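You operate a simulated robot arm through the tools that you are given. There is no shell and no other tool.

You are at the controls of a simulated robot arm. One attempt, no reset.

TASK
Put the stopper in the test socket, set the leak tester to 5 bar and lock its knob.
Fine: open the blue tap, go by the display, and leave the tap open.

The check looks at the end state, three seconds after you hand in, the way a careful person would. Anything else that was tipped, shoved, dropped, spilled or broken makes it a failure. A push-on lid holds only when it is set on centred and level and pressed home; a screw cap is set on level and turned clockwise until tight.

THE ROBOT
A 6-joint arm with a two-finger parallel gripper, fixed in place. Base frame: the origin is at the foot of the arm, x ahead of it, y to its left, z up; the work surface is at about z = 0. Lengths are in mm, angles in degrees, forces in N, time in s.
With the tool pointing down near the work surface it reaches from about 140 to 580 mm from the base axis. Its first joint turns from -66.0 to 66.0 degrees. Payload 2.1 kg.
The TCP is the grasp point between the finger pads, 30 mm short of the fingertips. In the tool frame z runs along the fingers and y along their closing line. Largest opening 94 mm; finger width 28, thickness 10; the body of the gripper, 50 by 96 mm, starts 55 mm behind the TCP.
Orientation is that of the tool frame in the base frame, as a unit quaternion [x, y, z, w]. With the fingers straight down and closing along the base's y, the tool's x points along the base's -x, its y along +y and its z along -z.

THE INTERFACE
- The arm moves only by the tool play_rows. Its arguments are lists of equal length, an entry for each row: "gripper": the gripper command, from -1 (shut) to 1 (fully open), values between in proportion; "translation": the shift along the base's x, y, z in units of 200 mm (1.0 is 200 mm), a list of three; "angular": the turn, a rotation vector about the base's x, y, z in units of 90 degrees (1.0 is 90 degrees), a list of three. In form: {"gripper": [gripper, ...], "translation": [[dx, dy, dz], ...], "angular": [[ax, ay, az], ...]}. A call has 1 to 20 rows; each row is the pose to reach, as a shift and turn from the pose commanded when the call began. A call with a number of a shift or a turn outside -1 to 1 is refused whole. A row lasts 0.2 s, in which the tool goes at most 50 mm and 8.6 degrees; a call with a longer step from one row to the next is refused whole, and so is a gripper value outside its range. Where a pose cannot be reached the arm comes as near as it can. A force on the tool above 90 N (or 10 N above the force at the start of the call, whichever is more), or a blocked arm, ends the call early, and 0.2 s more pass. Each finger travels about 72 mm/s and halts on what it meets, pressing with about 43 N; the grip force reading is that of the motor and also rises with nothing between the fingers. The clock runs only during rows and for 0.2 s after the last one: add rows that repeat a pose to give the fingers time. It gives the time, the measured TCP pose, the force on the tool (base axes), the opening and the grip force at its end, in the units of the frame above (readings bear some noise), with the torque about the TCP (base axes, N m) and any sound that the robot's microphone picked up.
- Cameras (640 x 400 px; columns grow to the right, rows downward): "scene" is fixed at [57.6, -370.7, 494.6]; the picture's right is [0.78, -0.63, 0.00], its down [-0.30, -0.37, -0.88] and it looks along [0.56, 0.68, -0.48] (base axes); focal length 325 px, centre (320, 200). "wrist" rides on the gripper at [76, 14, -103] in the tool frame; the picture's right is [-0.18, 0.98, 0.00], its down [-0.75, -0.14, -0.64] and it looks along [-0.63, -0.12, 0.77] (tool axes); focal length 243 px, centre (320, 200). There is no depth. A picture from a camera that has moved, and an enlarged one, comes with that camera's place and axes in the base frame and with its lens.
- snapshot(camera): a new picture of that camera. It takes no simulated time.
- enlarge(camera, box): a new picture of the part [left, top, right, bottom] of that camera's present view, enlarged. It takes no simulated time.
- hand_in(): hands the job in; it is judged then, once.

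Places have to be worked out from the pictures, the camera data and where the tool is seen. Open the gripper and draw the arm clear of the work before you hand the job in, unless the task says otherwise.

The tools are called after "Emit:" by a JSON object that holds its "fn" and its "kwargs". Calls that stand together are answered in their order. play_rows: Moves the arm, as the interface text tells. Its arguments: {"type":"object","properties":{"gripper":{"type":"array"},"translation":{"type":"array"},"angular":{"type":"array"}},"required":["gripper","translation","angular"]} The other tools are called the same way: snapshot (camera) takes a picture; enlarge (camera, box) takes an enlarged picture of a part of a camera's view; hand_in () hands the job in.

At the start:

```text
clock: 0.0
tool_pos: [251.1, 76.0, 332.5]
tool_rot: [-0.001, 1.0, 0.0, 0.001]
ft_force: [-0.2, -0.2, -0.4]
ft_torque: [-0.03, 0.0, 0.0]
gripper_width: 94.1
grasp_force: 0.1
```

scene: 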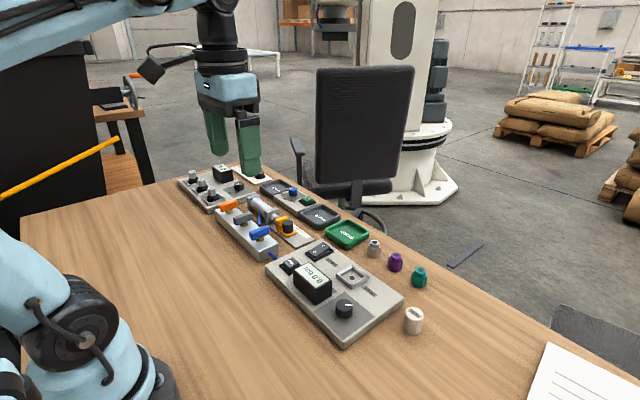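
wrist: 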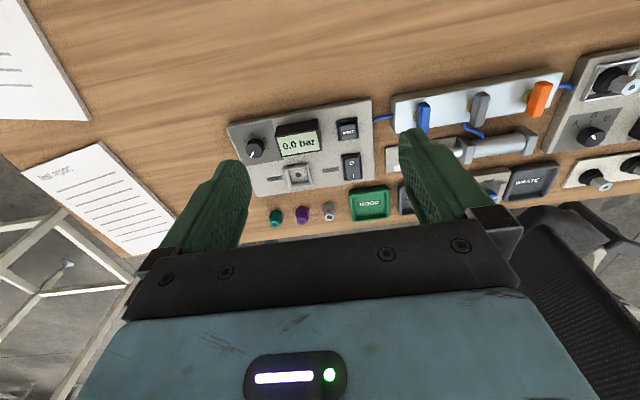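

I'll begin with enlarged pictures of the bench to identify the tester, stoppers, tap and knob.

Emit:
{"fn": "enlarge", "kwargs": {"camera": "scene", "box": [260, 220, 440, 350]}}

Emit:
{"fn": "enlarge", "kwargs": {"camera": "scene", "box": [170, 155, 350, 270]}}

Emit:
{"fn": "enlarge", "kwargs": {"camera": "wrist", "box": [220, 90, 400, 230]}}

Emit:
{"fn": "enlarge", "kwargs": {"camera": "wrist", "box": [380, 40, 640, 220]}}

Emit:
{"fn": "enlarge", "kwargs": {"camera": "wrist", "box": [0, 0, 180, 260]}}

```text
3.08 times, centred on (350, 285) of scene
camera zoom: at [57.6, -370.7, 494.6], right [0.78, -0.63, 0.0], down [-0.3, -0.37, -0.88], along [0.56, 0.68, -0.48], focal length 1000 px, centre (228, -62)
```

zoom: 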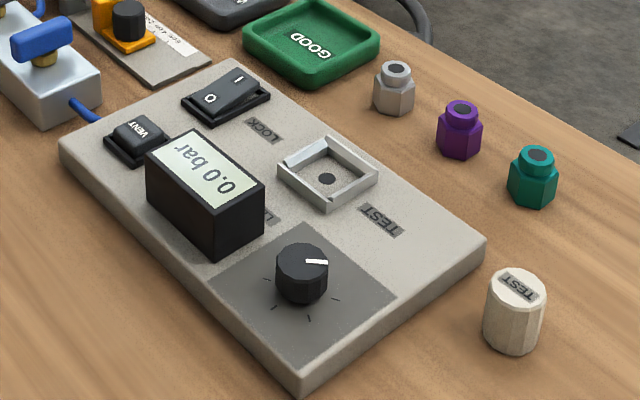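

```text
3.48 times, centred on (260, 212) of scene
camera zoom: at [57.6, -370.7, 494.6], right [0.78, -0.63, 0.0], down [-0.3, -0.37, -0.88], along [0.56, 0.68, -0.48], focal length 1130 px, centre (529, 156)
```

zoom: 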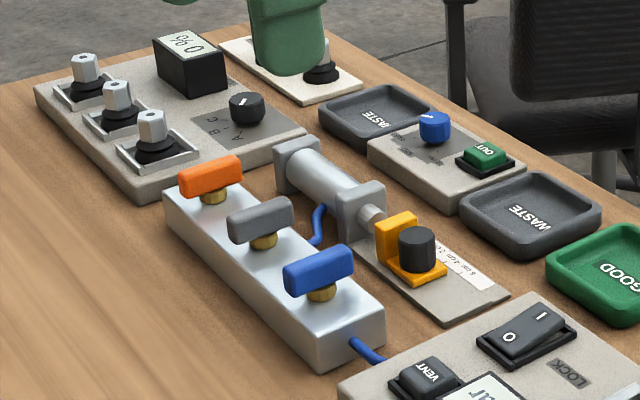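

```text
2.86 times, centred on (310, 160) of wrist
camera zoom: at [176.2, 88.8, 435.8], right [0.18, 0.98, 0.0], down [0.75, -0.14, 0.64], along [0.63, -0.12, -0.77], focal length 693 px, centre (349, 314)
```

zoom: 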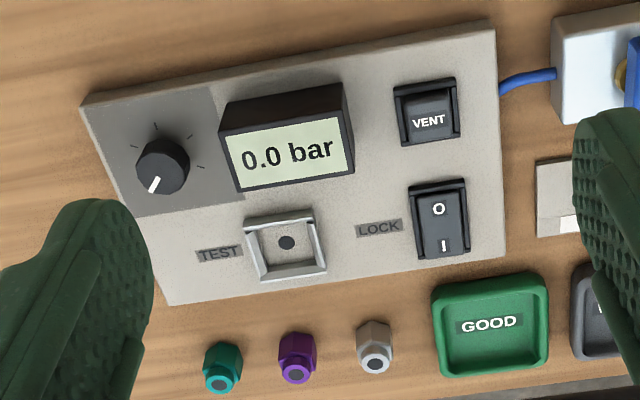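

```text
2.22 times, centred on (510, 130) of wrist
camera zoom: at [176.2, 88.8, 435.8], right [0.18, 0.98, 0.0], down [0.75, -0.14, 0.64], along [0.63, -0.12, -0.77], focal length 539 px, centre (-102, 356)
```

zoom: 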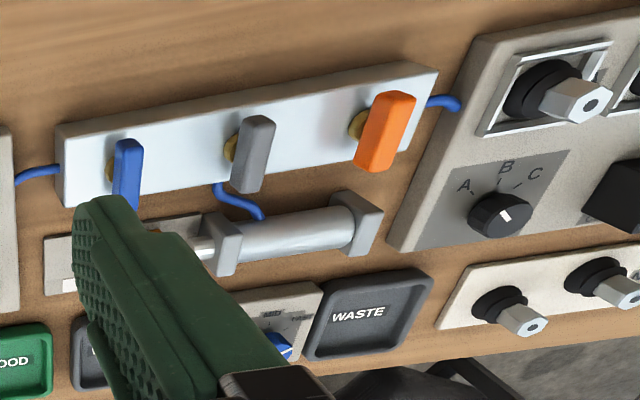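

```text
1.54 times, centred on (90, 130) of wrist
camera zoom: at [176.2, 88.8, 435.8], right [0.18, 0.98, 0.0], down [0.75, -0.14, 0.64], along [0.63, -0.12, -0.77], focal length 373 px, centre (674, 308)
```

zoom: 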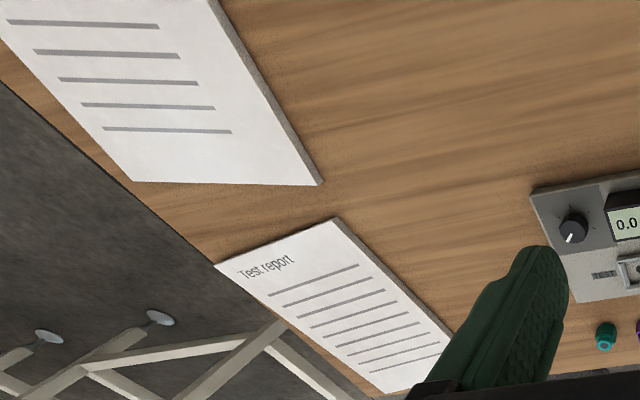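

The tester panel spans about x 320–483, y −108..147: knob near (362,−67), test socket near (441,−8), VENT near (361,102), LOCK rocker near (442,100). The white stopper stands near (455,−157) and the blue tap near (346,211). I'll move the arm for a closer look at the right end of the tester and the stopper.

Emit:
{"fn": "play_rows", "kwargs": {"gripper": [1, 1, 1, 1, 1], "translation": [[0.06, -0.14, -0.04], [0.12, -0.28, -0.1], [0.18, -0.42, -0.18], [0.25, -0.56, -0.26], [0.29, -0.68, -0.3]], "angular": [[0, 0, 0], [0, 0, 0], [0, 0, 0], [0, 0, 0], [0, 0, 0]]}}

Emit:
{"fn": "snapshot", "kwargs": {"camera": "wrist"}}

Emit:
{"fn": "snapshot", "kwargs": {"camera": "scene"}}

```text
clock: 1.2
tool_pos: [310.9, -61.6, 275.5]
tool_rot: [-0.001, 1.0, 0.0, 0.001]
ft_force: [-0.2, -0.4, 1.0]
ft_torque: [0.0, 0.0, 0.0]
gripper_width: 94.0
grasp_force: 0.0
```

```text
taken
camera wrist: at [235.0, -48.3, 377.9], right [0.18, 0.98, 0.0], down [0.75, -0.14, 0.64], along [0.63, -0.12, -0.77], focal length 243 px, centre (320, 200)
```

wrist: 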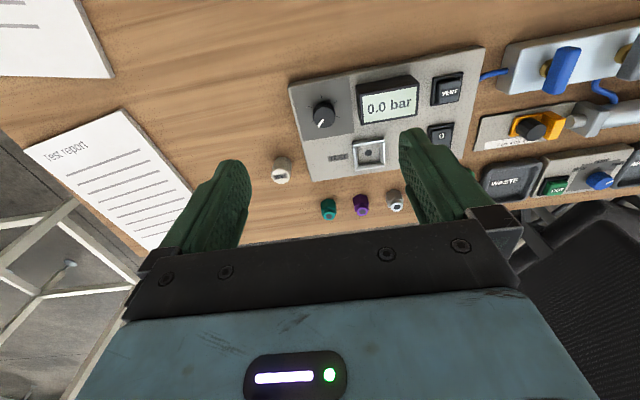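

```text
taken
```

scene: 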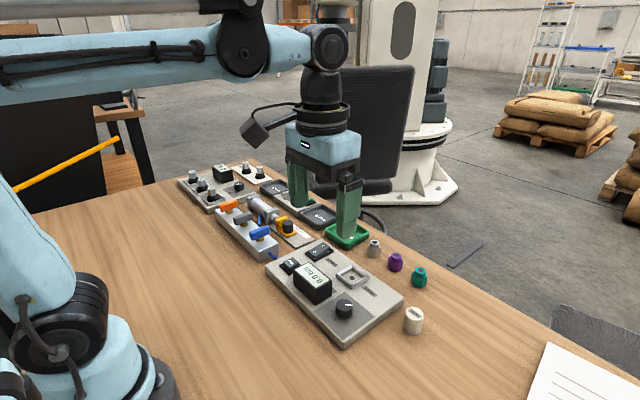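

The new view shows the stopper, socket and knob unobstructed; I'll enlarge them.

Emit:
{"fn": "enlarge", "kwargs": {"camera": "wrist", "box": [260, 60, 420, 220]}}

Emit:
{"fn": "enlarge", "kwargs": {"camera": "wrist", "box": [410, 30, 640, 200]}}

Emit:
{"fn": "enlarge", "kwargs": {"camera": "wrist", "box": [250, 140, 310, 200]}}

Emit:
{"fn": "enlarge", "kwargs": {"camera": "wrist", "box": [290, 70, 420, 140]}}

Emit:
{"fn": "enlarge", "kwargs": {"camera": "wrist", "box": [325, 125, 415, 185]}}

```text
2.50 times, centred on (340, 140) of wrist
camera zoom: at [235.0, -48.3, 377.9], right [0.18, 0.98, 0.0], down [0.75, -0.14, 0.64], along [0.63, -0.12, -0.77], focal length 606 px, centre (270, 350)
```

zoom: 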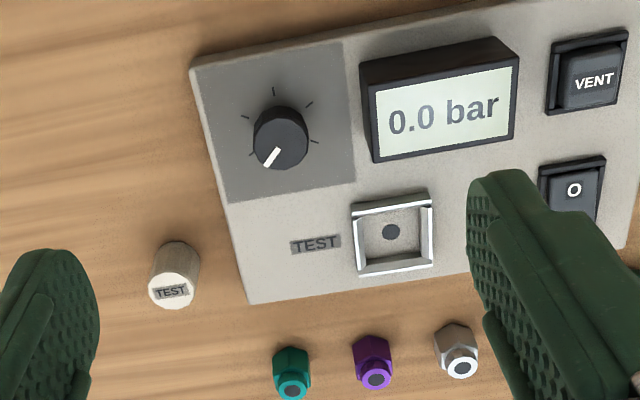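

```text
2.35 times, centred on (525, 115) of wrist
camera zoom: at [235.0, -48.3, 377.9], right [0.18, 0.98, 0.0], down [0.75, -0.14, 0.64], along [0.63, -0.12, -0.77], focal length 571 px, centre (-162, 400)
```

zoom: 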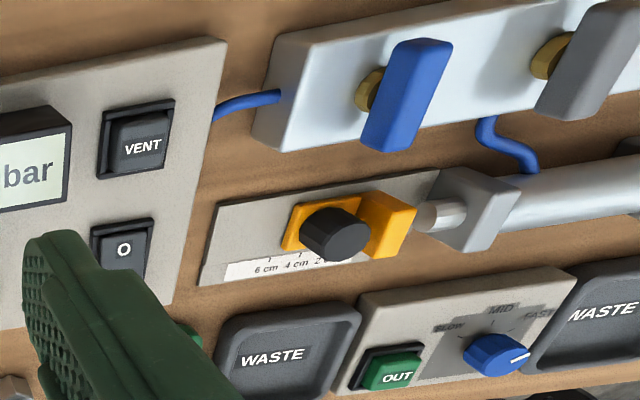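

```text
6.67 times, centred on (280, 170) of wrist
camera zoom: at [235.0, -48.3, 377.9], right [0.18, 0.98, 0.0], down [0.75, -0.14, 0.64], along [0.63, -0.12, -0.77], focal length 1618 px, centre (587, 400)
```

zoom: 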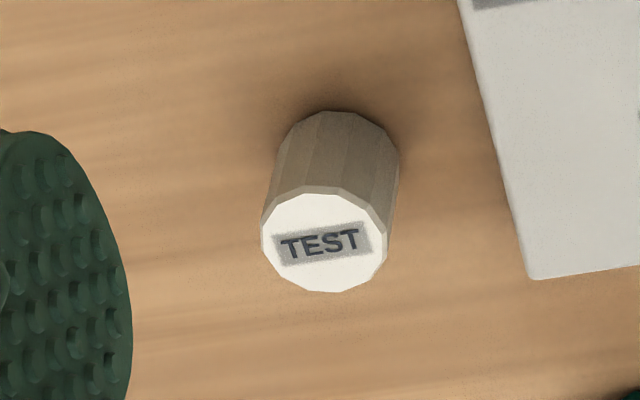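

```text
4.92 times, centred on (355, 105) of wrist
camera zoom: at [235.0, -48.3, 377.9], right [0.18, 0.98, 0.0], down [0.75, -0.14, 0.64], along [0.63, -0.12, -0.77], focal length 1194 px, centre (148, 668)
```

zoom: 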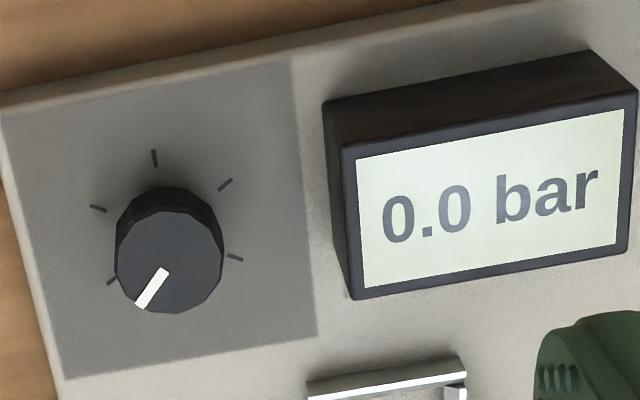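

```text
6.67 times, centred on (370, 155) of wrist
camera zoom: at [235.0, -48.3, 377.9], right [0.18, 0.98, 0.0], down [0.75, -0.14, 0.64], along [0.63, -0.12, -0.77], focal length 1618 px, centre (-13, 500)
```

zoom: 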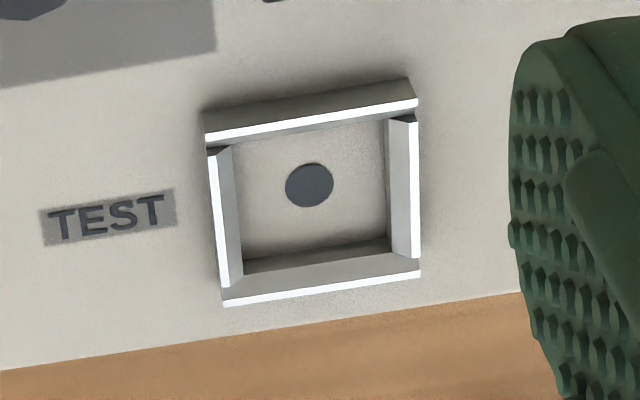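

The stopper is a round piece about 32 mm across and 35 mm tall, standing near (451,−157), and the socket is a square frame around a port. I'll move closer above the stopper to refine its position.

Emit:
{"fn": "play_rows", "kwargs": {"gripper": [1, 1, 1, 1, 1], "translation": [[0.1, -0.12, -0.08], [0.2, -0.24, -0.18], [0.32, -0.35, -0.3], [0.42, -0.42, -0.4], [0.455, -0.45, -0.4625]], "angular": [[0, 0, 0], [0, 0, 0], [0, 0, 0], [0, 0, 0], [0, 0, 0]]}}

Emit:
{"fn": "snapshot", "kwargs": {"camera": "wrist"}}

Emit:
{"fn": "enlarge", "kwargs": {"camera": "wrist", "box": [260, 80, 380, 200]}}

Emit:
{"fn": "enlarge", "kwargs": {"camera": "scene", "box": [340, 260, 480, 360]}}

```text
clock: 2.4
tool_pos: [401.1, -150.7, 181.3]
tool_rot: [-0.001, 1.0, 0.0, 0.001]
ft_force: [0.4, -0.2, 0.6]
ft_torque: [0.02, 0.0, -0.02]
gripper_width: 94.1
grasp_force: 0.0
```

```text
taken
camera wrist: at [325.7, -137.4, 284.0], right [0.18, 0.98, 0.0], down [0.75, -0.14, 0.64], along [0.63, -0.12, -0.77], focal length 243 px, centre (320, 200)
```

wrist: 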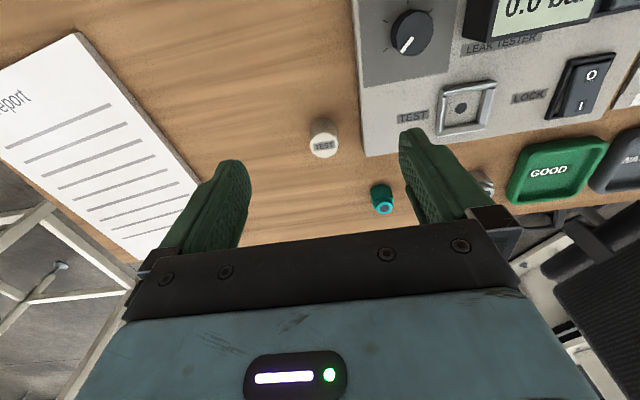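

```text
3.33 times, centred on (320, 140) of wrist
camera zoom: at [325.7, -137.4, 284.0], right [0.18, 0.98, 0.0], down [0.75, -0.14, 0.64], along [0.63, -0.12, -0.77], focal length 809 px, centre (320, 400)
```

zoom: 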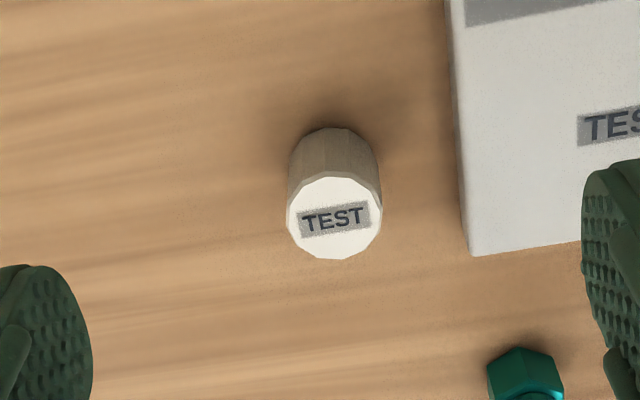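

```text
4.00 times, centred on (410, 310) of scene
camera zoom: at [57.6, -370.7, 494.6], right [0.78, -0.63, 0.0], down [-0.3, -0.37, -0.88], along [0.56, 0.68, -0.48], focal length 1300 px, centre (-40, -240)
```

zoom: 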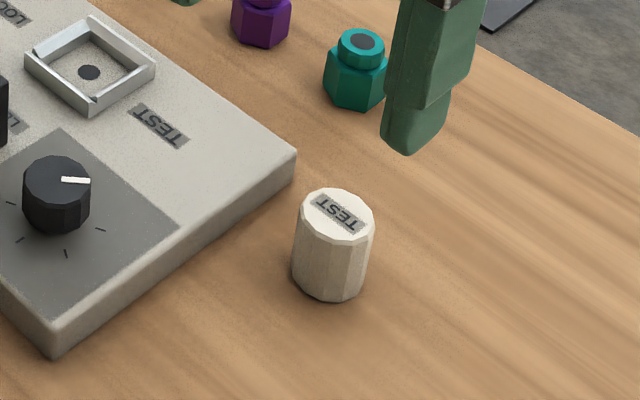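

The stopper's centre works out to about (452.5,−157) with its top at z≈35. I'll go above it with the gripper half closed (about 56 mm) and check the alignment before lowering.

Emit:
{"fn": "play_rows", "kwargs": {"gripper": [0.19, 0.19, 0.19, 0.19, 0.19], "translation": [[0.1, -0.015, -0.1], [0.2, -0.03, -0.25], [0.2625, -0.035, -0.4], [0.2625, -0.035, -0.4], [0.2625, -0.035, -0.4]], "angular": [[0, 0, 0], [0, 0, 0], [0, 0, 0], [0, 0, 0], [0, 0, 0]]}}

Emit:
{"fn": "snapshot", "kwargs": {"camera": "wrist"}}

Emit:
{"fn": "enlarge", "kwargs": {"camera": "scene", "box": [340, 230, 500, 350]}}

```text
clock: 3.6
tool_pos: [453.9, -158.1, 101.7]
tool_rot: [-0.001, 1.0, 0.0, 0.0]
ft_force: [0.6, -0.5, 0.2]
ft_torque: [0.0, 0.01, -0.03]
gripper_width: 56.0
grasp_force: 0.0
```

```text
taken
camera wrist: at [378.4, -144.0, 204.6], right [0.18, 0.98, 0.0], down [0.75, -0.14, 0.64], along [0.63, -0.12, -0.77], focal length 243 px, centre (320, 200)
```

wrist: 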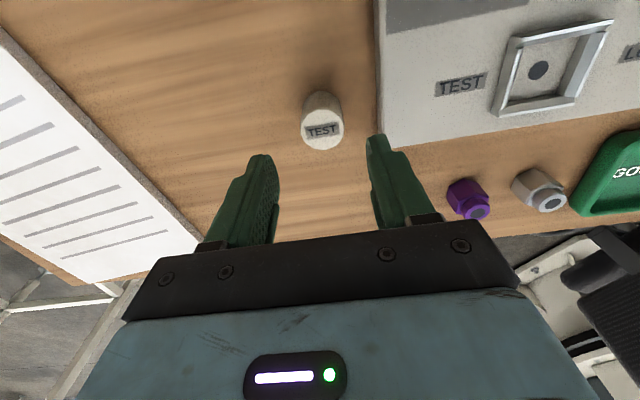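

```text
3.33 times, centred on (420, 290) of scene
camera zoom: at [57.6, -370.7, 494.6], right [0.78, -0.63, 0.0], down [-0.3, -0.37, -0.88], along [0.56, 0.68, -0.48], focal length 1083 px, centre (-13, -100)
```

zoom: 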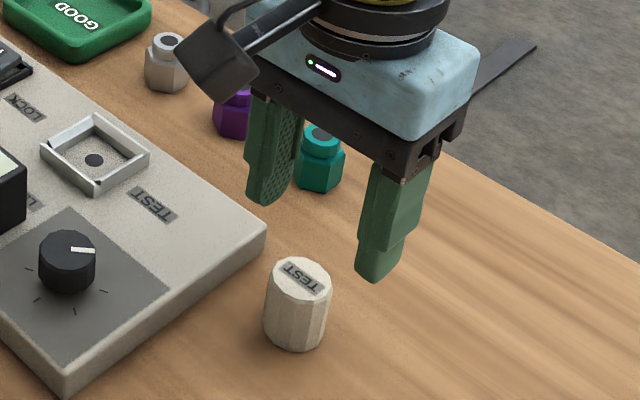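

The fingers straddle the stopper with about a millimetre of offset. I'll correct that and lower to TCP z≈46 so the fingertips grip only the upper part, leaving clearance over the socket frame.

Emit:
{"fn": "play_rows", "kwargs": {"gripper": [0.19, 0.19, 0.19, 0.19], "translation": [[-0.006, 0.005, -0.1], [-0.006, 0.005, -0.2], [-0.006, 0.005, -0.2775], [-0.006, 0.005, -0.2775]], "angular": [[0, 0, 0], [0, 0, 0], [0, 0, 0], [0, 0, 0]]}}

Emit:
{"fn": "enlarge", "kwargs": {"camera": "scene", "box": [340, 250, 480, 350]}}

Emit:
{"fn": "snapshot", "kwargs": {"camera": "wrist"}}

```text
clock: 4.6
tool_pos: [451.5, -154.9, 45.8]
tool_rot: [-0.001, 1.0, -0.001, 0.001]
ft_force: [0.7, 0.4, -0.1]
ft_torque: [-0.03, 0.02, -0.04]
gripper_width: 56.1
grasp_force: 0.1
```

```text
4.00 times, centred on (410, 300) of scene
camera zoom: at [57.6, -370.7, 494.6], right [0.78, -0.63, 0.0], down [-0.3, -0.37, -0.88], along [0.56, 0.68, -0.48], focal length 1300 px, centre (-40, -200)
```

zoom: 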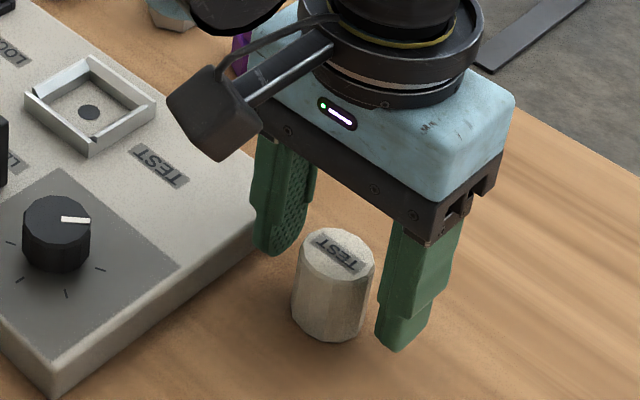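

```text
taken
camera wrist: at [377.1, -142.2, 148.4], right [0.18, 0.98, 0.0], down [0.75, -0.14, 0.64], along [0.63, -0.12, -0.77], focal length 243 px, centre (320, 200)
```

wrist: 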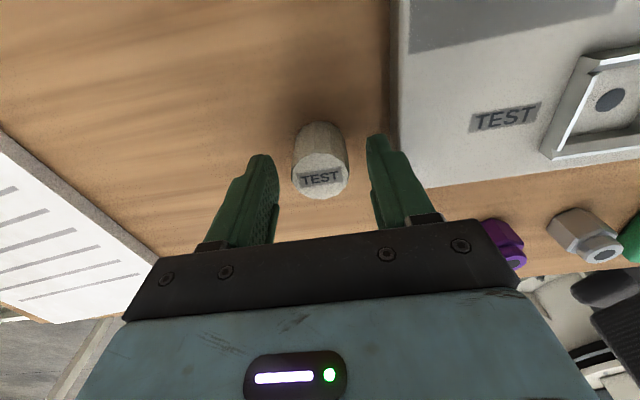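

The stopper sits between the fingers, so I'll close on it.

Emit:
{"fn": "play_rows", "kwargs": {"gripper": [-0.1, -0.5, -1, -1, -1], "translation": [[0, 0, 0], [0, 0, 0], [0, 0, 0], [0, 0, 0], [0, 0, 0]], "angular": [[0, 0, 0], [0, 0, 0], [0, 0, 0], [0, 0, 0], [0, 0, 0]]}}

Emit:
{"fn": "enlarge", "kwargs": {"camera": "scene", "box": [340, 250, 480, 350]}}

Emit:
{"fn": "snapshot", "kwargs": {"camera": "wrist"}}

```text
clock: 5.8
tool_pos: [451.3, -154.6, 45.9]
tool_rot: [-0.001, 1.0, -0.001, 0.001]
ft_force: [0.2, -0.8, 1.1]
ft_torque: [-0.08, -0.02, -0.04]
gripper_width: 30.5
grasp_force: 42.7
```

```text
4.00 times, centred on (410, 300) of scene
camera zoom: at [57.6, -370.7, 494.6], right [0.78, -0.63, 0.0], down [-0.3, -0.37, -0.88], along [0.56, 0.68, -0.48], focal length 1300 px, centre (-40, -200)
```

zoom: 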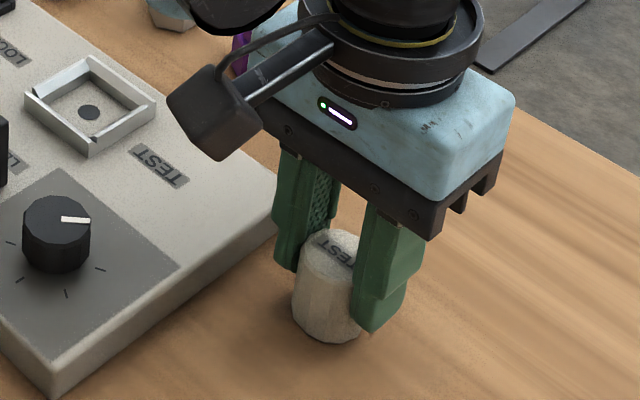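

```text
taken
camera wrist: at [377.1, -142.2, 148.7], right [0.18, 0.98, 0.0], down [0.75, -0.14, 0.64], along [0.63, -0.12, -0.77], focal length 243 px, centre (320, 200)
```

wrist: 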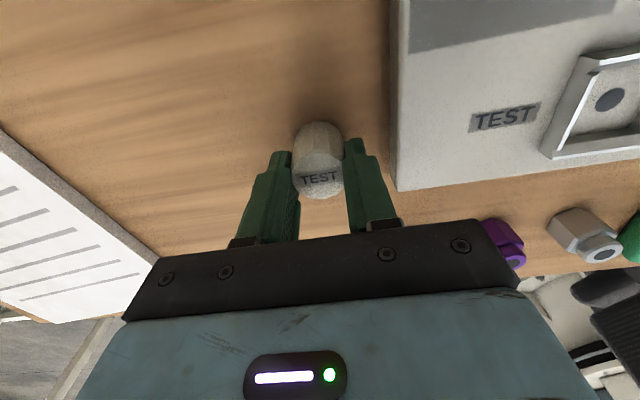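

The stopper is gripped at 30.5 mm. I'll lift it straight up and stop beside the socket to measure the socket more accurately.

Emit:
{"fn": "play_rows", "kwargs": {"gripper": [-1, -1, -1, -1, -1, -1, -1], "translation": [[0, 0, 0.1], [0, 0, 0.25], [-0.05, 0.05, 0.4], [-0.15, 0.16, 0.4775], [-0.25, 0.27, 0.4775], [-0.3565, 0.38, 0.4775], [-0.3565, 0.38, 0.4775]], "angular": [[0, 0, 0], [0, 0, 0], [0, 0, 0], [0, 0, 0], [0, 0, 0], [0, 0, 0], [0, 0, 0]]}}

Emit:
{"fn": "snapshot", "kwargs": {"camera": "wrist"}}

Emit:
{"fn": "enlarge", "kwargs": {"camera": "wrist", "box": [350, 110, 470, 220]}}

Emit:
{"fn": "enlarge", "kwargs": {"camera": "scene", "box": [260, 180, 440, 330]}}

```text
clock: 7.4
tool_pos: [379.8, -79.4, 141.8]
tool_rot: [0.001, 1.0, 0.0, 0.0]
ft_force: [-0.2, 0.4, -0.6]
ft_torque: [-0.01, 0.0, 0.01]
gripper_width: 30.4
grasp_force: 43.0
```

```text
taken
camera wrist: at [304.6, -65.3, 244.9], right [0.18, 0.98, 0.0], down [0.75, -0.14, 0.64], along [0.63, -0.12, -0.77], focal length 243 px, centre (320, 200)
```

wrist: 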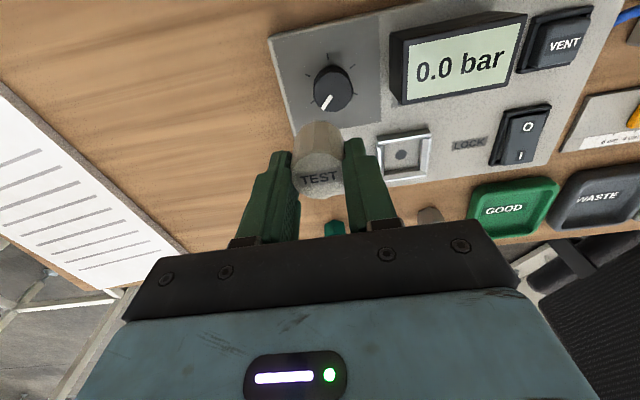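

```text
3.64 times, centred on (410, 165) of wrist
camera zoom: at [304.6, -65.3, 244.9], right [0.18, 0.98, 0.0], down [0.75, -0.14, 0.64], along [0.63, -0.12, -0.77], focal length 882 px, centre (-7, 327)
```

zoom: 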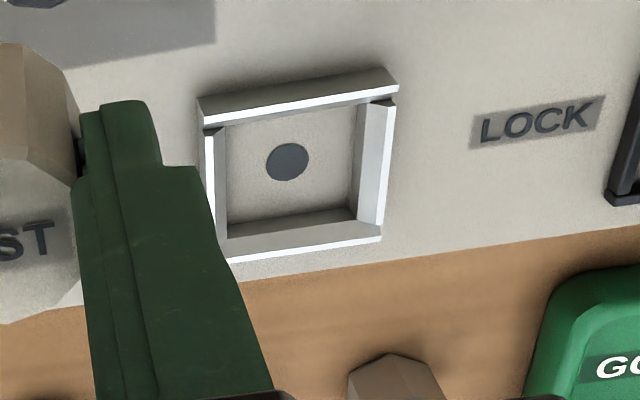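

```text
2.67 times, centred on (350, 255) of scene
camera zoom: at [57.6, -370.7, 494.6], right [0.78, -0.63, 0.0], down [-0.3, -0.37, -0.88], along [0.56, 0.68, -0.48], focal length 867 px, centre (240, 53)
```

zoom: 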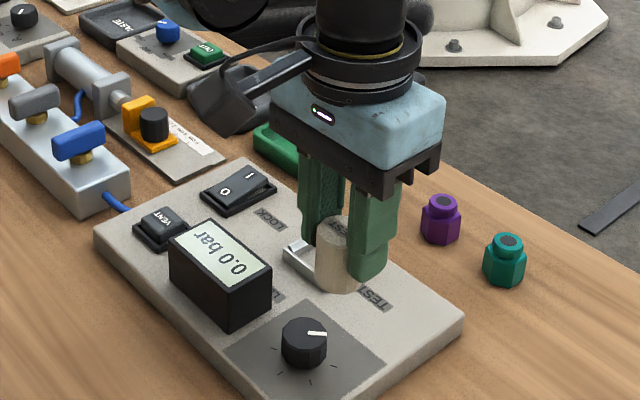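

The socket centre works out to about (442.8,−5.7) with its floor near z=20. I'll carry the stopper above it, with its bottom still about 25 mm clear of the frame, and check alignment.

Emit:
{"fn": "play_rows", "kwargs": {"gripper": [-1, -1, -1, -1, -1, -1], "translation": [[0.1, 0.12, 0], [0.2, 0.24, 0], [0.314, 0.37, 0], [0.314, 0.37, -0.1], [0.314, 0.37, -0.2075], [0.314, 0.37, -0.2075]], "angular": [[0, 0, 0], [0, 0, 0], [0, 0, 0], [0, 0, 0], [0, 0, 0], [0, 0, 0]]}}

Emit:
{"fn": "snapshot", "kwargs": {"camera": "wrist"}}

Emit:
{"fn": "enlarge", "kwargs": {"camera": "wrist", "box": [260, 60, 380, 200]}}

Emit:
{"fn": "enlarge", "kwargs": {"camera": "scene", "box": [300, 210, 400, 300]}}

```text
clock: 8.8
tool_pos: [443.8, -6.3, 101.1]
tool_rot: [-0.001, 1.0, 0.0, 0.001]
ft_force: [-0.3, -0.1, -0.8]
ft_torque: [-0.02, -0.03, 0.01]
gripper_width: 30.4
grasp_force: 42.7
```

```text
taken
camera wrist: at [368.7, 5.7, 203.5], right [0.18, 0.98, 0.0], down [0.75, -0.14, 0.64], along [0.63, -0.12, -0.77], focal length 243 px, centre (320, 200)
```

wrist: 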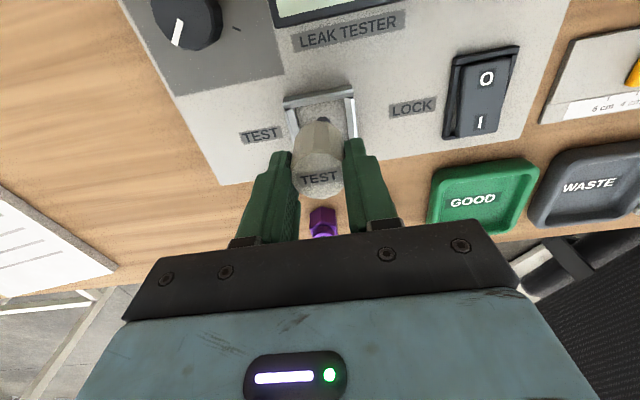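

```text
2.86 times, centred on (320, 130) of wrist
camera zoom: at [368.7, 5.7, 203.5], right [0.18, 0.98, 0.0], down [0.75, -0.14, 0.64], along [0.63, -0.12, -0.77], focal length 693 px, centre (320, 400)
```

zoom: 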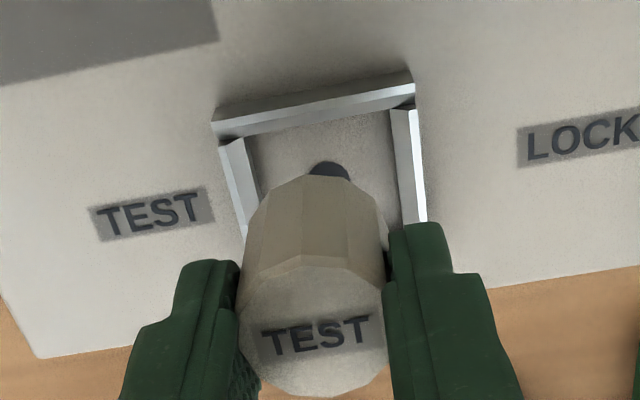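

```text
4.44 times, centred on (350, 255) of scene
camera zoom: at [57.6, -370.7, 494.6], right [0.78, -0.63, 0.0], down [-0.3, -0.37, -0.88], along [0.56, 0.68, -0.48], focal length 1444 px, centre (187, -44)
```

zoom: 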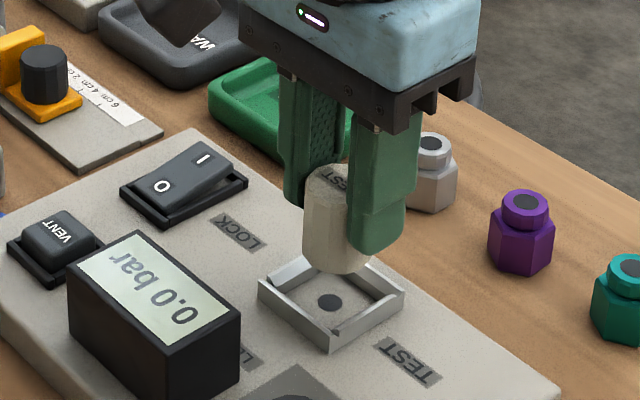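

The stopper appears slightly off relative to the port, so I'll enlarge further to measure the offset before lowering.

Emit:
{"fn": "enlarge", "kwargs": {"camera": "wrist", "box": [280, 80, 370, 140]}}

Emit:
{"fn": "enlarge", "kwargs": {"camera": "scene", "box": [325, 240, 385, 290]}}

Emit:
{"fn": "enlarge", "kwargs": {"camera": "wrist", "box": [270, 110, 370, 210]}}

```text
6.67 times, centred on (325, 110) of wrist
camera zoom: at [368.7, 5.7, 203.5], right [0.18, 0.98, 0.0], down [0.75, -0.14, 0.64], along [0.63, -0.12, -0.77], focal length 1618 px, centre (287, 800)
```

zoom: 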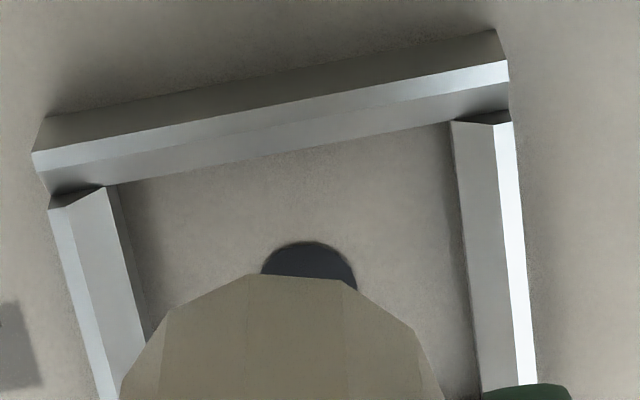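

```text
8.00 times, centred on (355, 265) of scene
camera zoom: at [57.6, -370.7, 494.6], right [0.78, -0.63, 0.0], down [-0.3, -0.37, -0.88], along [0.56, 0.68, -0.48], focal length 2600 px, centre (40, -320)
```

zoom: 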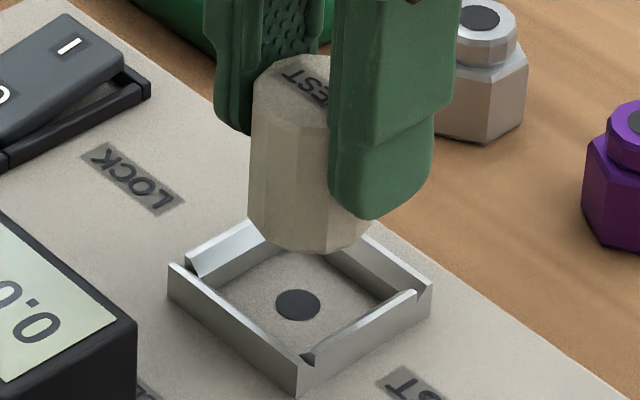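

```text
4.00 times, centred on (320, 160) of wrist
camera zoom: at [368.7, 5.7, 203.5], right [0.18, 0.98, 0.0], down [0.75, -0.14, 0.64], along [0.63, -0.12, -0.77], focal length 970 px, centre (320, 360)
```

zoom: 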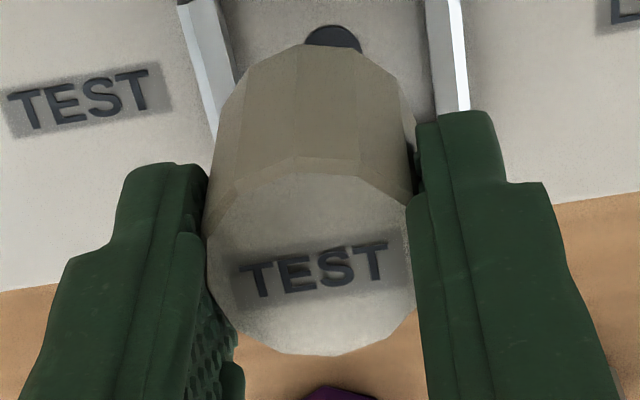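

Relative measurements in both cameras show the stopper sits about 3.5–4 mm too far toward −y and slightly toward −x of the port, because the grip isn't exactly centred. I'll correct and lower a little, then re-check.

Emit:
{"fn": "play_rows", "kwargs": {"gripper": [-1, -1, -1], "translation": [[0.004, 0.0175, 0], [0.004, 0.0175, -0.07], [0.004, 0.0175, -0.07]], "angular": [[0, 0, 0], [0, 0, 0], [0, 0, 0]]}}

Emit:
{"fn": "enlarge", "kwargs": {"camera": "wrist", "box": [270, 85, 370, 185]}}

Emit:
{"fn": "enlarge", "kwargs": {"camera": "scene", "box": [325, 240, 385, 290]}}

```text
clock: 9.6
tool_pos: [444.6, -4.0, 86.5]
tool_rot: [-0.001, 1.0, 0.0, 0.001]
ft_force: [0.4, 0.5, -0.3]
ft_torque: [0.02, -0.05, 0.03]
gripper_width: 30.2
grasp_force: 43.3
```

```text
4.00 times, centred on (320, 135) of wrist
camera zoom: at [370.4, 8.9, 189.3], right [0.18, 0.98, 0.0], down [0.75, -0.14, 0.64], along [0.63, -0.12, -0.77], focal length 970 px, centre (320, 460)
```

zoom: 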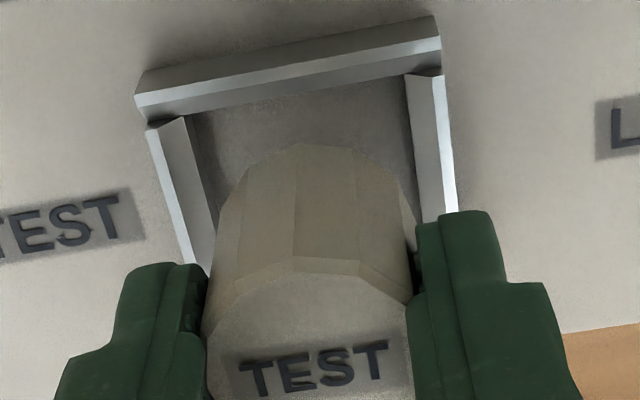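

```text
8.00 times, centred on (355, 265) of scene
camera zoom: at [57.6, -370.7, 494.6], right [0.78, -0.63, 0.0], down [-0.3, -0.37, -0.88], along [0.56, 0.68, -0.48], focal length 2600 px, centre (40, -320)
```

zoom: 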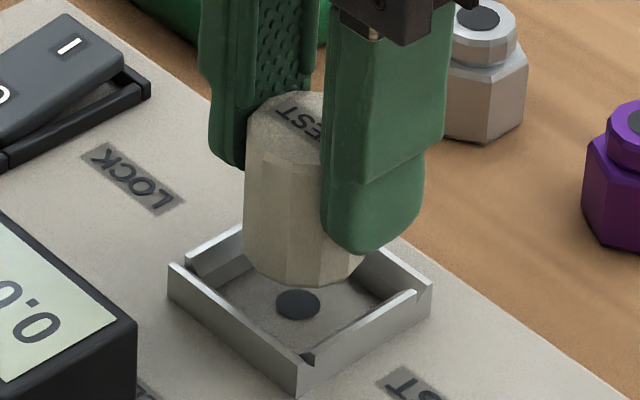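

Now the stopper is within about 1 mm of the socket centre in both views. I'll nudge +0.7 mm in x and lower so that its bottom enters the frame.

Emit:
{"fn": "play_rows", "kwargs": {"gripper": [-1, -1, -1, -1], "translation": [[0.0035, 0.001, 0], [0.0035, 0.001, -0.04], [0.0035, 0.001, -0.075], [0.0035, 0.001, -0.075]], "angular": [[0, 0, 0], [0, 0, 0], [0, 0, 0], [0, 0, 0]]}}

Emit:
{"fn": "enlarge", "kwargs": {"camera": "wrist", "box": [270, 85, 370, 185]}}

Emit:
{"fn": "enlarge", "kwargs": {"camera": "scene", "box": [325, 240, 385, 290]}}

```text
clock: 10.6
tool_pos: [445.2, -2.9, 70.3]
tool_rot: [0.0, 1.0, 0.001, 0.001]
ft_force: [-0.2, -1.3, 0.7]
ft_torque: [-0.07, 0.01, 0.02]
gripper_width: 30.5
grasp_force: 43.0
```

```text
4.00 times, centred on (320, 135) of wrist
camera zoom: at [369.5, 10.5, 173.9], right [0.18, 0.98, 0.0], down [0.75, -0.14, 0.64], along [0.63, -0.12, -0.77], focal length 970 px, centre (320, 460)
```

zoom: 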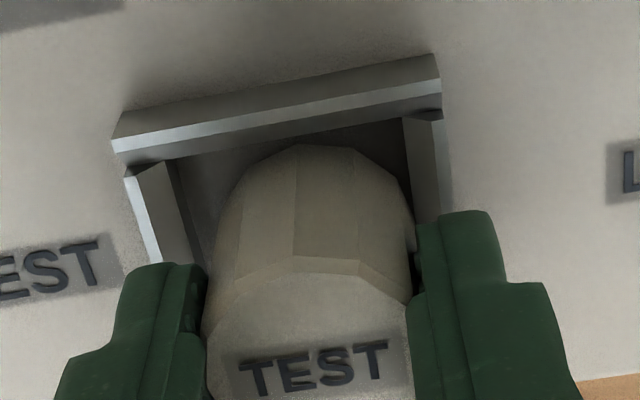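

```text
8.00 times, centred on (355, 265) of scene
camera zoom: at [57.6, -370.7, 494.6], right [0.78, -0.63, 0.0], down [-0.3, -0.37, -0.88], along [0.56, 0.68, -0.48], focal length 2600 px, centre (40, -320)
```

zoom: 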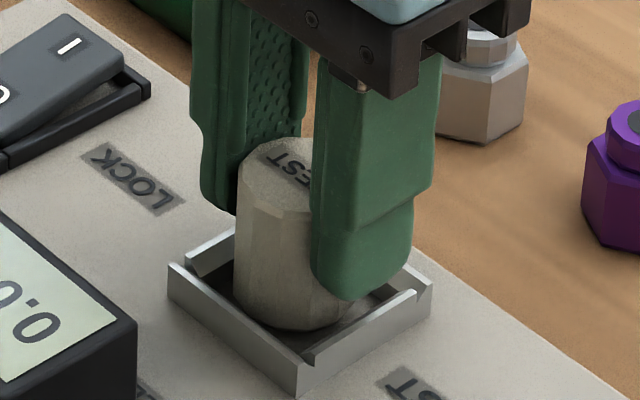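

The stopper now looks closer to the +y wall of the frame, so I'll enlarge the gap before going lower.

Emit:
{"fn": "enlarge", "kwargs": {"camera": "wrist", "box": [285, 95, 355, 155]}}

Emit:
{"fn": "enlarge", "kwargs": {"camera": "scene", "box": [335, 250, 385, 295]}}

Emit:
{"fn": "enlarge", "kwargs": {"camera": "scene", "box": [280, 140, 440, 300]}}

```text
6.67 times, centred on (320, 125) of wrist
camera zoom: at [369.5, 10.5, 173.9], right [0.18, 0.98, 0.0], down [0.75, -0.14, 0.64], along [0.63, -0.12, -0.77], focal length 1618 px, centre (320, 700)
```

zoom: 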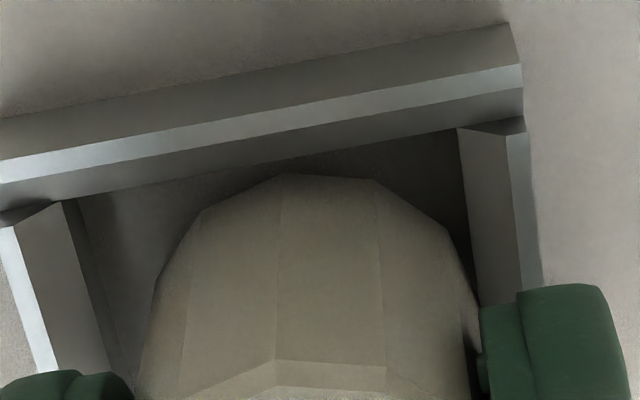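

```text
8.89 times, centred on (360, 272) of scene
camera zoom: at [57.6, -370.7, 494.6], right [0.78, -0.63, 0.0], down [-0.3, -0.37, -0.88], along [0.56, 0.68, -0.48], focal length 2889 px, centre (-36, -444)
```

zoom: 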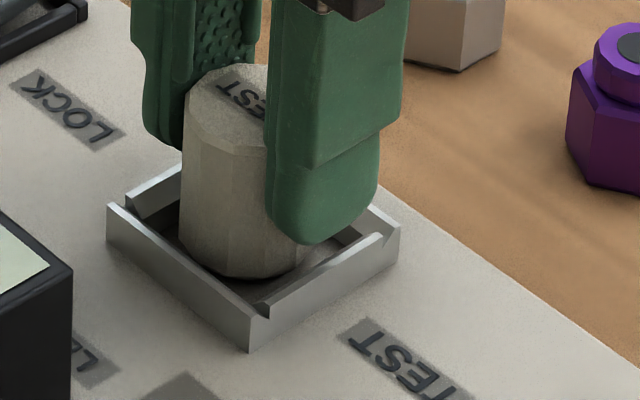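

```text
2.50 times, centred on (360, 220) of scene
camera zoom: at [57.6, -370.7, 494.6], right [0.78, -0.63, 0.0], down [-0.3, -0.37, -0.88], along [0.56, 0.68, -0.48], focal length 812 px, centre (220, 150)
```

zoom: 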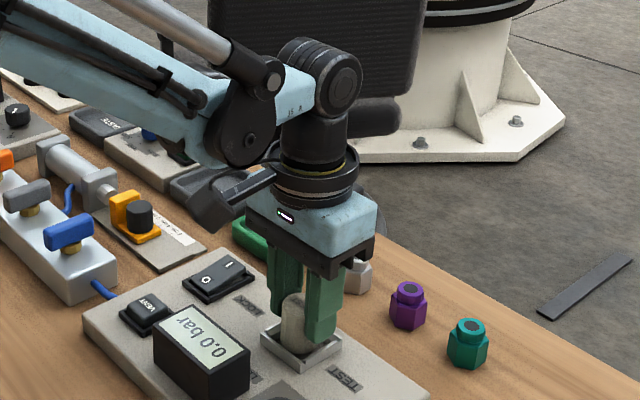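

Comparing both views, the stopper should move about +2.2 mm in x and −0.8 mm in y to be centred. I'll apply that, then lower gently until it touches the floor.

Emit:
{"fn": "play_rows", "kwargs": {"gripper": [-1, -1, -1], "translation": [[0.011, -0.004, 0], [0.011, -0.004, 0], [0.011, -0.004, -0.01]], "angular": [[0, 0, 0], [0, 0, 0], [0, 0, 0]]}}

Emit:
{"fn": "enlarge", "kwargs": {"camera": "wrist", "box": [285, 95, 355, 155]}}

Emit:
{"fn": "enlarge", "kwargs": {"camera": "scene", "box": [335, 250, 385, 295]}}

```text
clock: 11.4
tool_pos: [446.4, -3.5, 68.4]
tool_rot: [-0.002, 1.0, 0.0, 0.001]
ft_force: [-2.5, -0.4, 1.4]
ft_torque: [-0.09, 0.07, -0.03]
gripper_width: 30.2
grasp_force: 43.4
```

```text
6.67 times, centred on (320, 125) of wrist
camera zoom: at [371.6, 9.4, 171.2], right [0.18, 0.98, 0.0], down [0.75, -0.14, 0.64], along [0.63, -0.12, -0.77], focal length 1618 px, centre (320, 700)
```

zoom: 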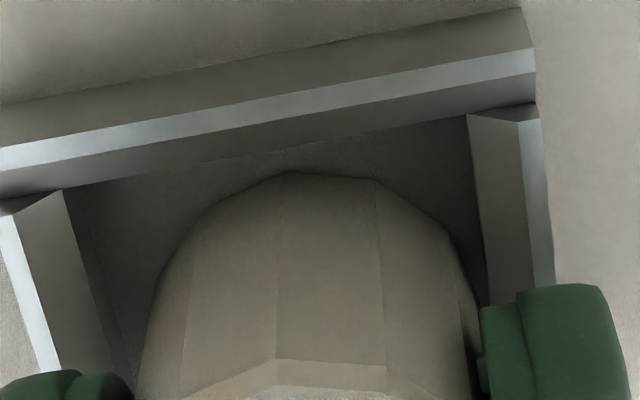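

```text
8.89 times, centred on (360, 272) of scene
camera zoom: at [57.6, -370.7, 494.6], right [0.78, -0.63, 0.0], down [-0.3, -0.37, -0.88], along [0.56, 0.68, -0.48], focal length 2889 px, centre (-36, -444)
```

zoom: 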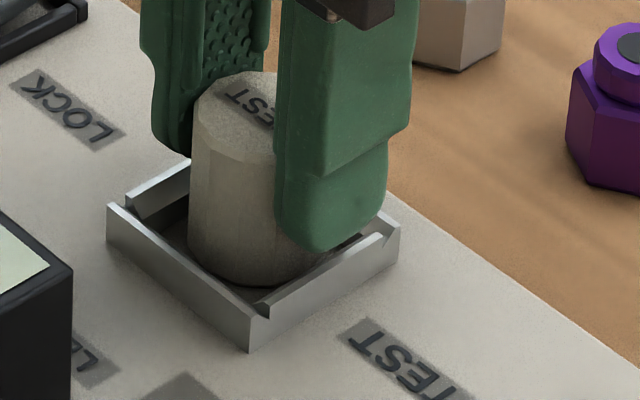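

Both views now show the stopper centred within about a millimetre. I'll lower in small steps and watch the vertical force for contact.

Emit:
{"fn": "play_rows", "kwargs": {"gripper": [-1, -1, -1], "translation": [[0.001, -0.001, -0.005], [0.001, -0.001, -0.01], [0.001, -0.001, -0.015]], "angular": [[0, 0, 0], [0, 0, 0], [0, 0, 0]]}}

Emit:
{"fn": "enlarge", "kwargs": {"camera": "scene", "box": [335, 250, 385, 295]}}

```text
clock: 12.2
tool_pos: [447.9, -4.1, 65.1]
tool_rot: [-0.001, 1.0, 0.0, 0.0]
ft_force: [-9.2, -0.5, 53.9]
ft_torque: [-0.21, 0.45, 0.01]
gripper_width: 28.9
grasp_force: 42.4
```

```text
8.89 times, centred on (360, 272) of scene
camera zoom: at [57.3, -370.7, 494.6], right [0.78, -0.63, 0.0], down [-0.3, -0.37, -0.88], along [0.56, 0.68, -0.48], focal length 2889 px, centre (-36, -444)
```

zoom: 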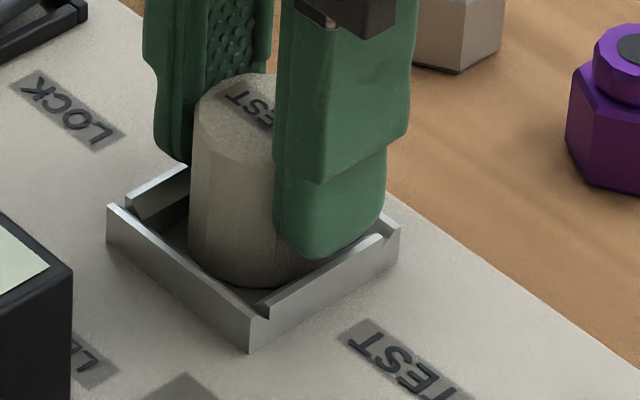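

The force rose to 54 N at TCP z≈65, so the stopper is bearing on the socket floor. I'll ease the load, open the fingers and rise to inspect the seating.

Emit:
{"fn": "play_rows", "kwargs": {"gripper": [-1, -1, -0.5, -0.2, 0, 0.19, 0.19], "translation": [[0, 0, 0.006], [0, 0, 0.01], [0, 0, 0.01], [0, 0, 0.01], [0, 0, 0.01], [0, 0, 0.01], [0, 0, 0.01]], "angular": [[0, 0, 0], [0, 0, 0], [0, 0, 0], [0, 0, 0], [0, 0, 0], [0, 0, 0], [0, 0, 0]]}}

Emit:
{"fn": "enlarge", "kwargs": {"camera": "scene", "box": [335, 250, 385, 295]}}

Emit:
{"fn": "enlarge", "kwargs": {"camera": "wrist", "box": [260, 85, 380, 205]}}

```text
clock: 13.8
tool_pos: [448.1, -5.3, 66.4]
tool_rot: [-0.001, 1.0, 0.0, 0.001]
ft_force: [0.3, 0.2, 0.2]
ft_torque: [0.03, 0.01, -0.02]
gripper_width: 56.0
grasp_force: 0.0
```

```text
8.89 times, centred on (360, 272) of scene
camera zoom: at [57.6, -370.7, 494.6], right [0.78, -0.63, 0.0], down [-0.3, -0.37, -0.88], along [0.56, 0.68, -0.48], focal length 2889 px, centre (-36, -444)
```

zoom: 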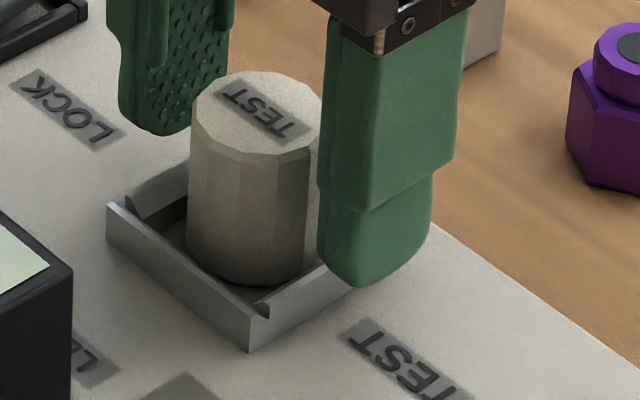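

```text
3.33 times, centred on (320, 145) of wrist
camera zoom: at [372.1, 9.0, 169.9], right [0.18, 0.98, 0.0], down [0.75, -0.14, 0.64], along [0.63, -0.12, -0.77], focal length 809 px, centre (320, 383)
```

zoom: 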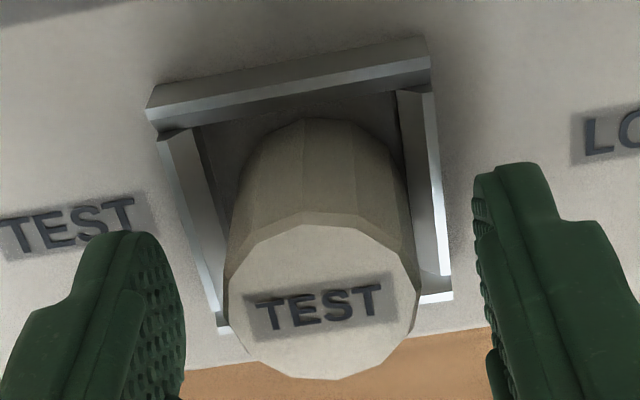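

The stopper stands upright in the frame. I'll rise straight up and back to view its centring.

Emit:
{"fn": "play_rows", "kwargs": {"gripper": [0.19, 0.19, 0.19, 0.19, 0.19], "translation": [[0, 0, 0.12], [0, 0, 0.3], [-0.1, 0, 0.45], [-0.25, 0, 0.5], [-0.35, 0, 0.5]], "angular": [[0, 0, 0], [0, 0, 0], [0, 0, 0], [0, 0, 0], [0, 0, 0]]}}

Emit:
{"fn": "snapshot", "kwargs": {"camera": "wrist"}}

Emit:
{"fn": "enlarge", "kwargs": {"camera": "wrist", "box": [280, 120, 370, 210]}}

Emit:
{"fn": "enlarge", "kwargs": {"camera": "scene", "box": [335, 250, 385, 295]}}

Emit:
{"fn": "enlarge", "kwargs": {"camera": "scene", "box": [260, 230, 420, 350]}}

```text
clock: 15.0
tool_pos: [376.9, -4.9, 166.4]
tool_rot: [-0.002, 1.0, 0.0, 0.001]
ft_force: [0.4, -0.7, 1.2]
ft_torque: [-0.04, 0.01, -0.03]
gripper_width: 55.9
grasp_force: 0.1
```

```text
taken
camera wrist: at [300.8, 8.6, 269.7], right [0.18, 0.98, 0.0], down [0.75, -0.14, 0.64], along [0.63, -0.12, -0.77], focal length 243 px, centre (320, 200)
```

wrist: 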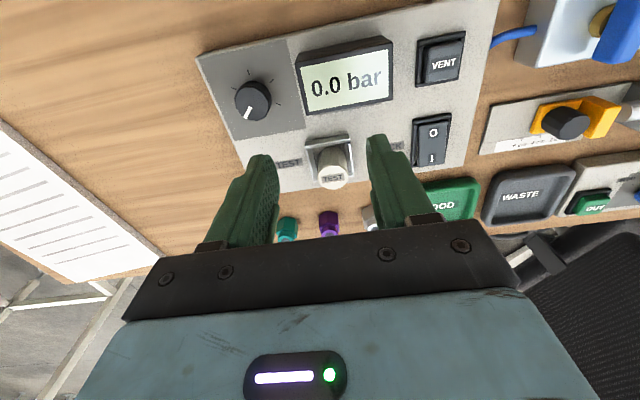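

```text
4.44 times, centred on (325, 165) of wrist
camera zoom: at [300.8, 8.6, 269.7], right [0.18, 0.98, 0.0], down [0.75, -0.14, 0.64], along [0.63, -0.12, -0.77], focal length 1078 px, centre (298, 356)
```

zoom: 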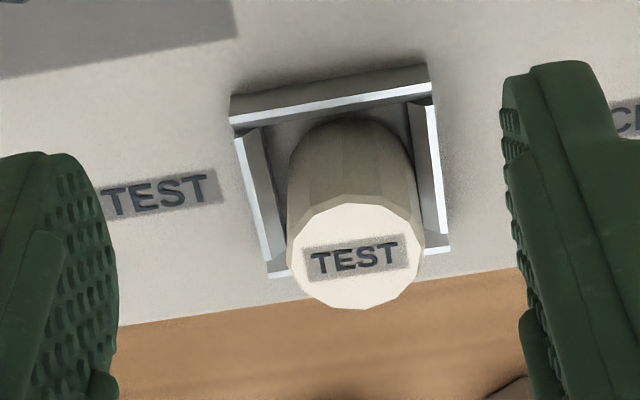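

```text
8.89 times, centred on (360, 272) of scene
camera zoom: at [57.6, -370.7, 494.6], right [0.78, -0.63, 0.0], down [-0.3, -0.37, -0.88], along [0.56, 0.68, -0.48], focal length 2889 px, centre (-36, -444)
```

zoom: 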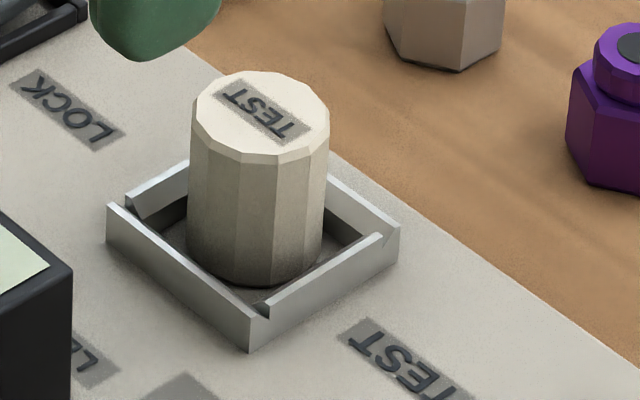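

```text
3.33 times, centred on (340, 290) of scene
camera zoom: at [57.6, -370.7, 494.6], right [0.78, -0.63, 0.0], down [-0.3, -0.37, -0.88], along [0.56, 0.68, -0.48], focal length 1083 px, centre (253, -100)
```

zoom: 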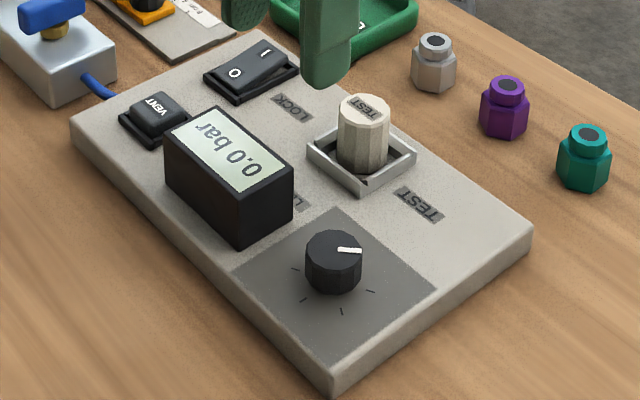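

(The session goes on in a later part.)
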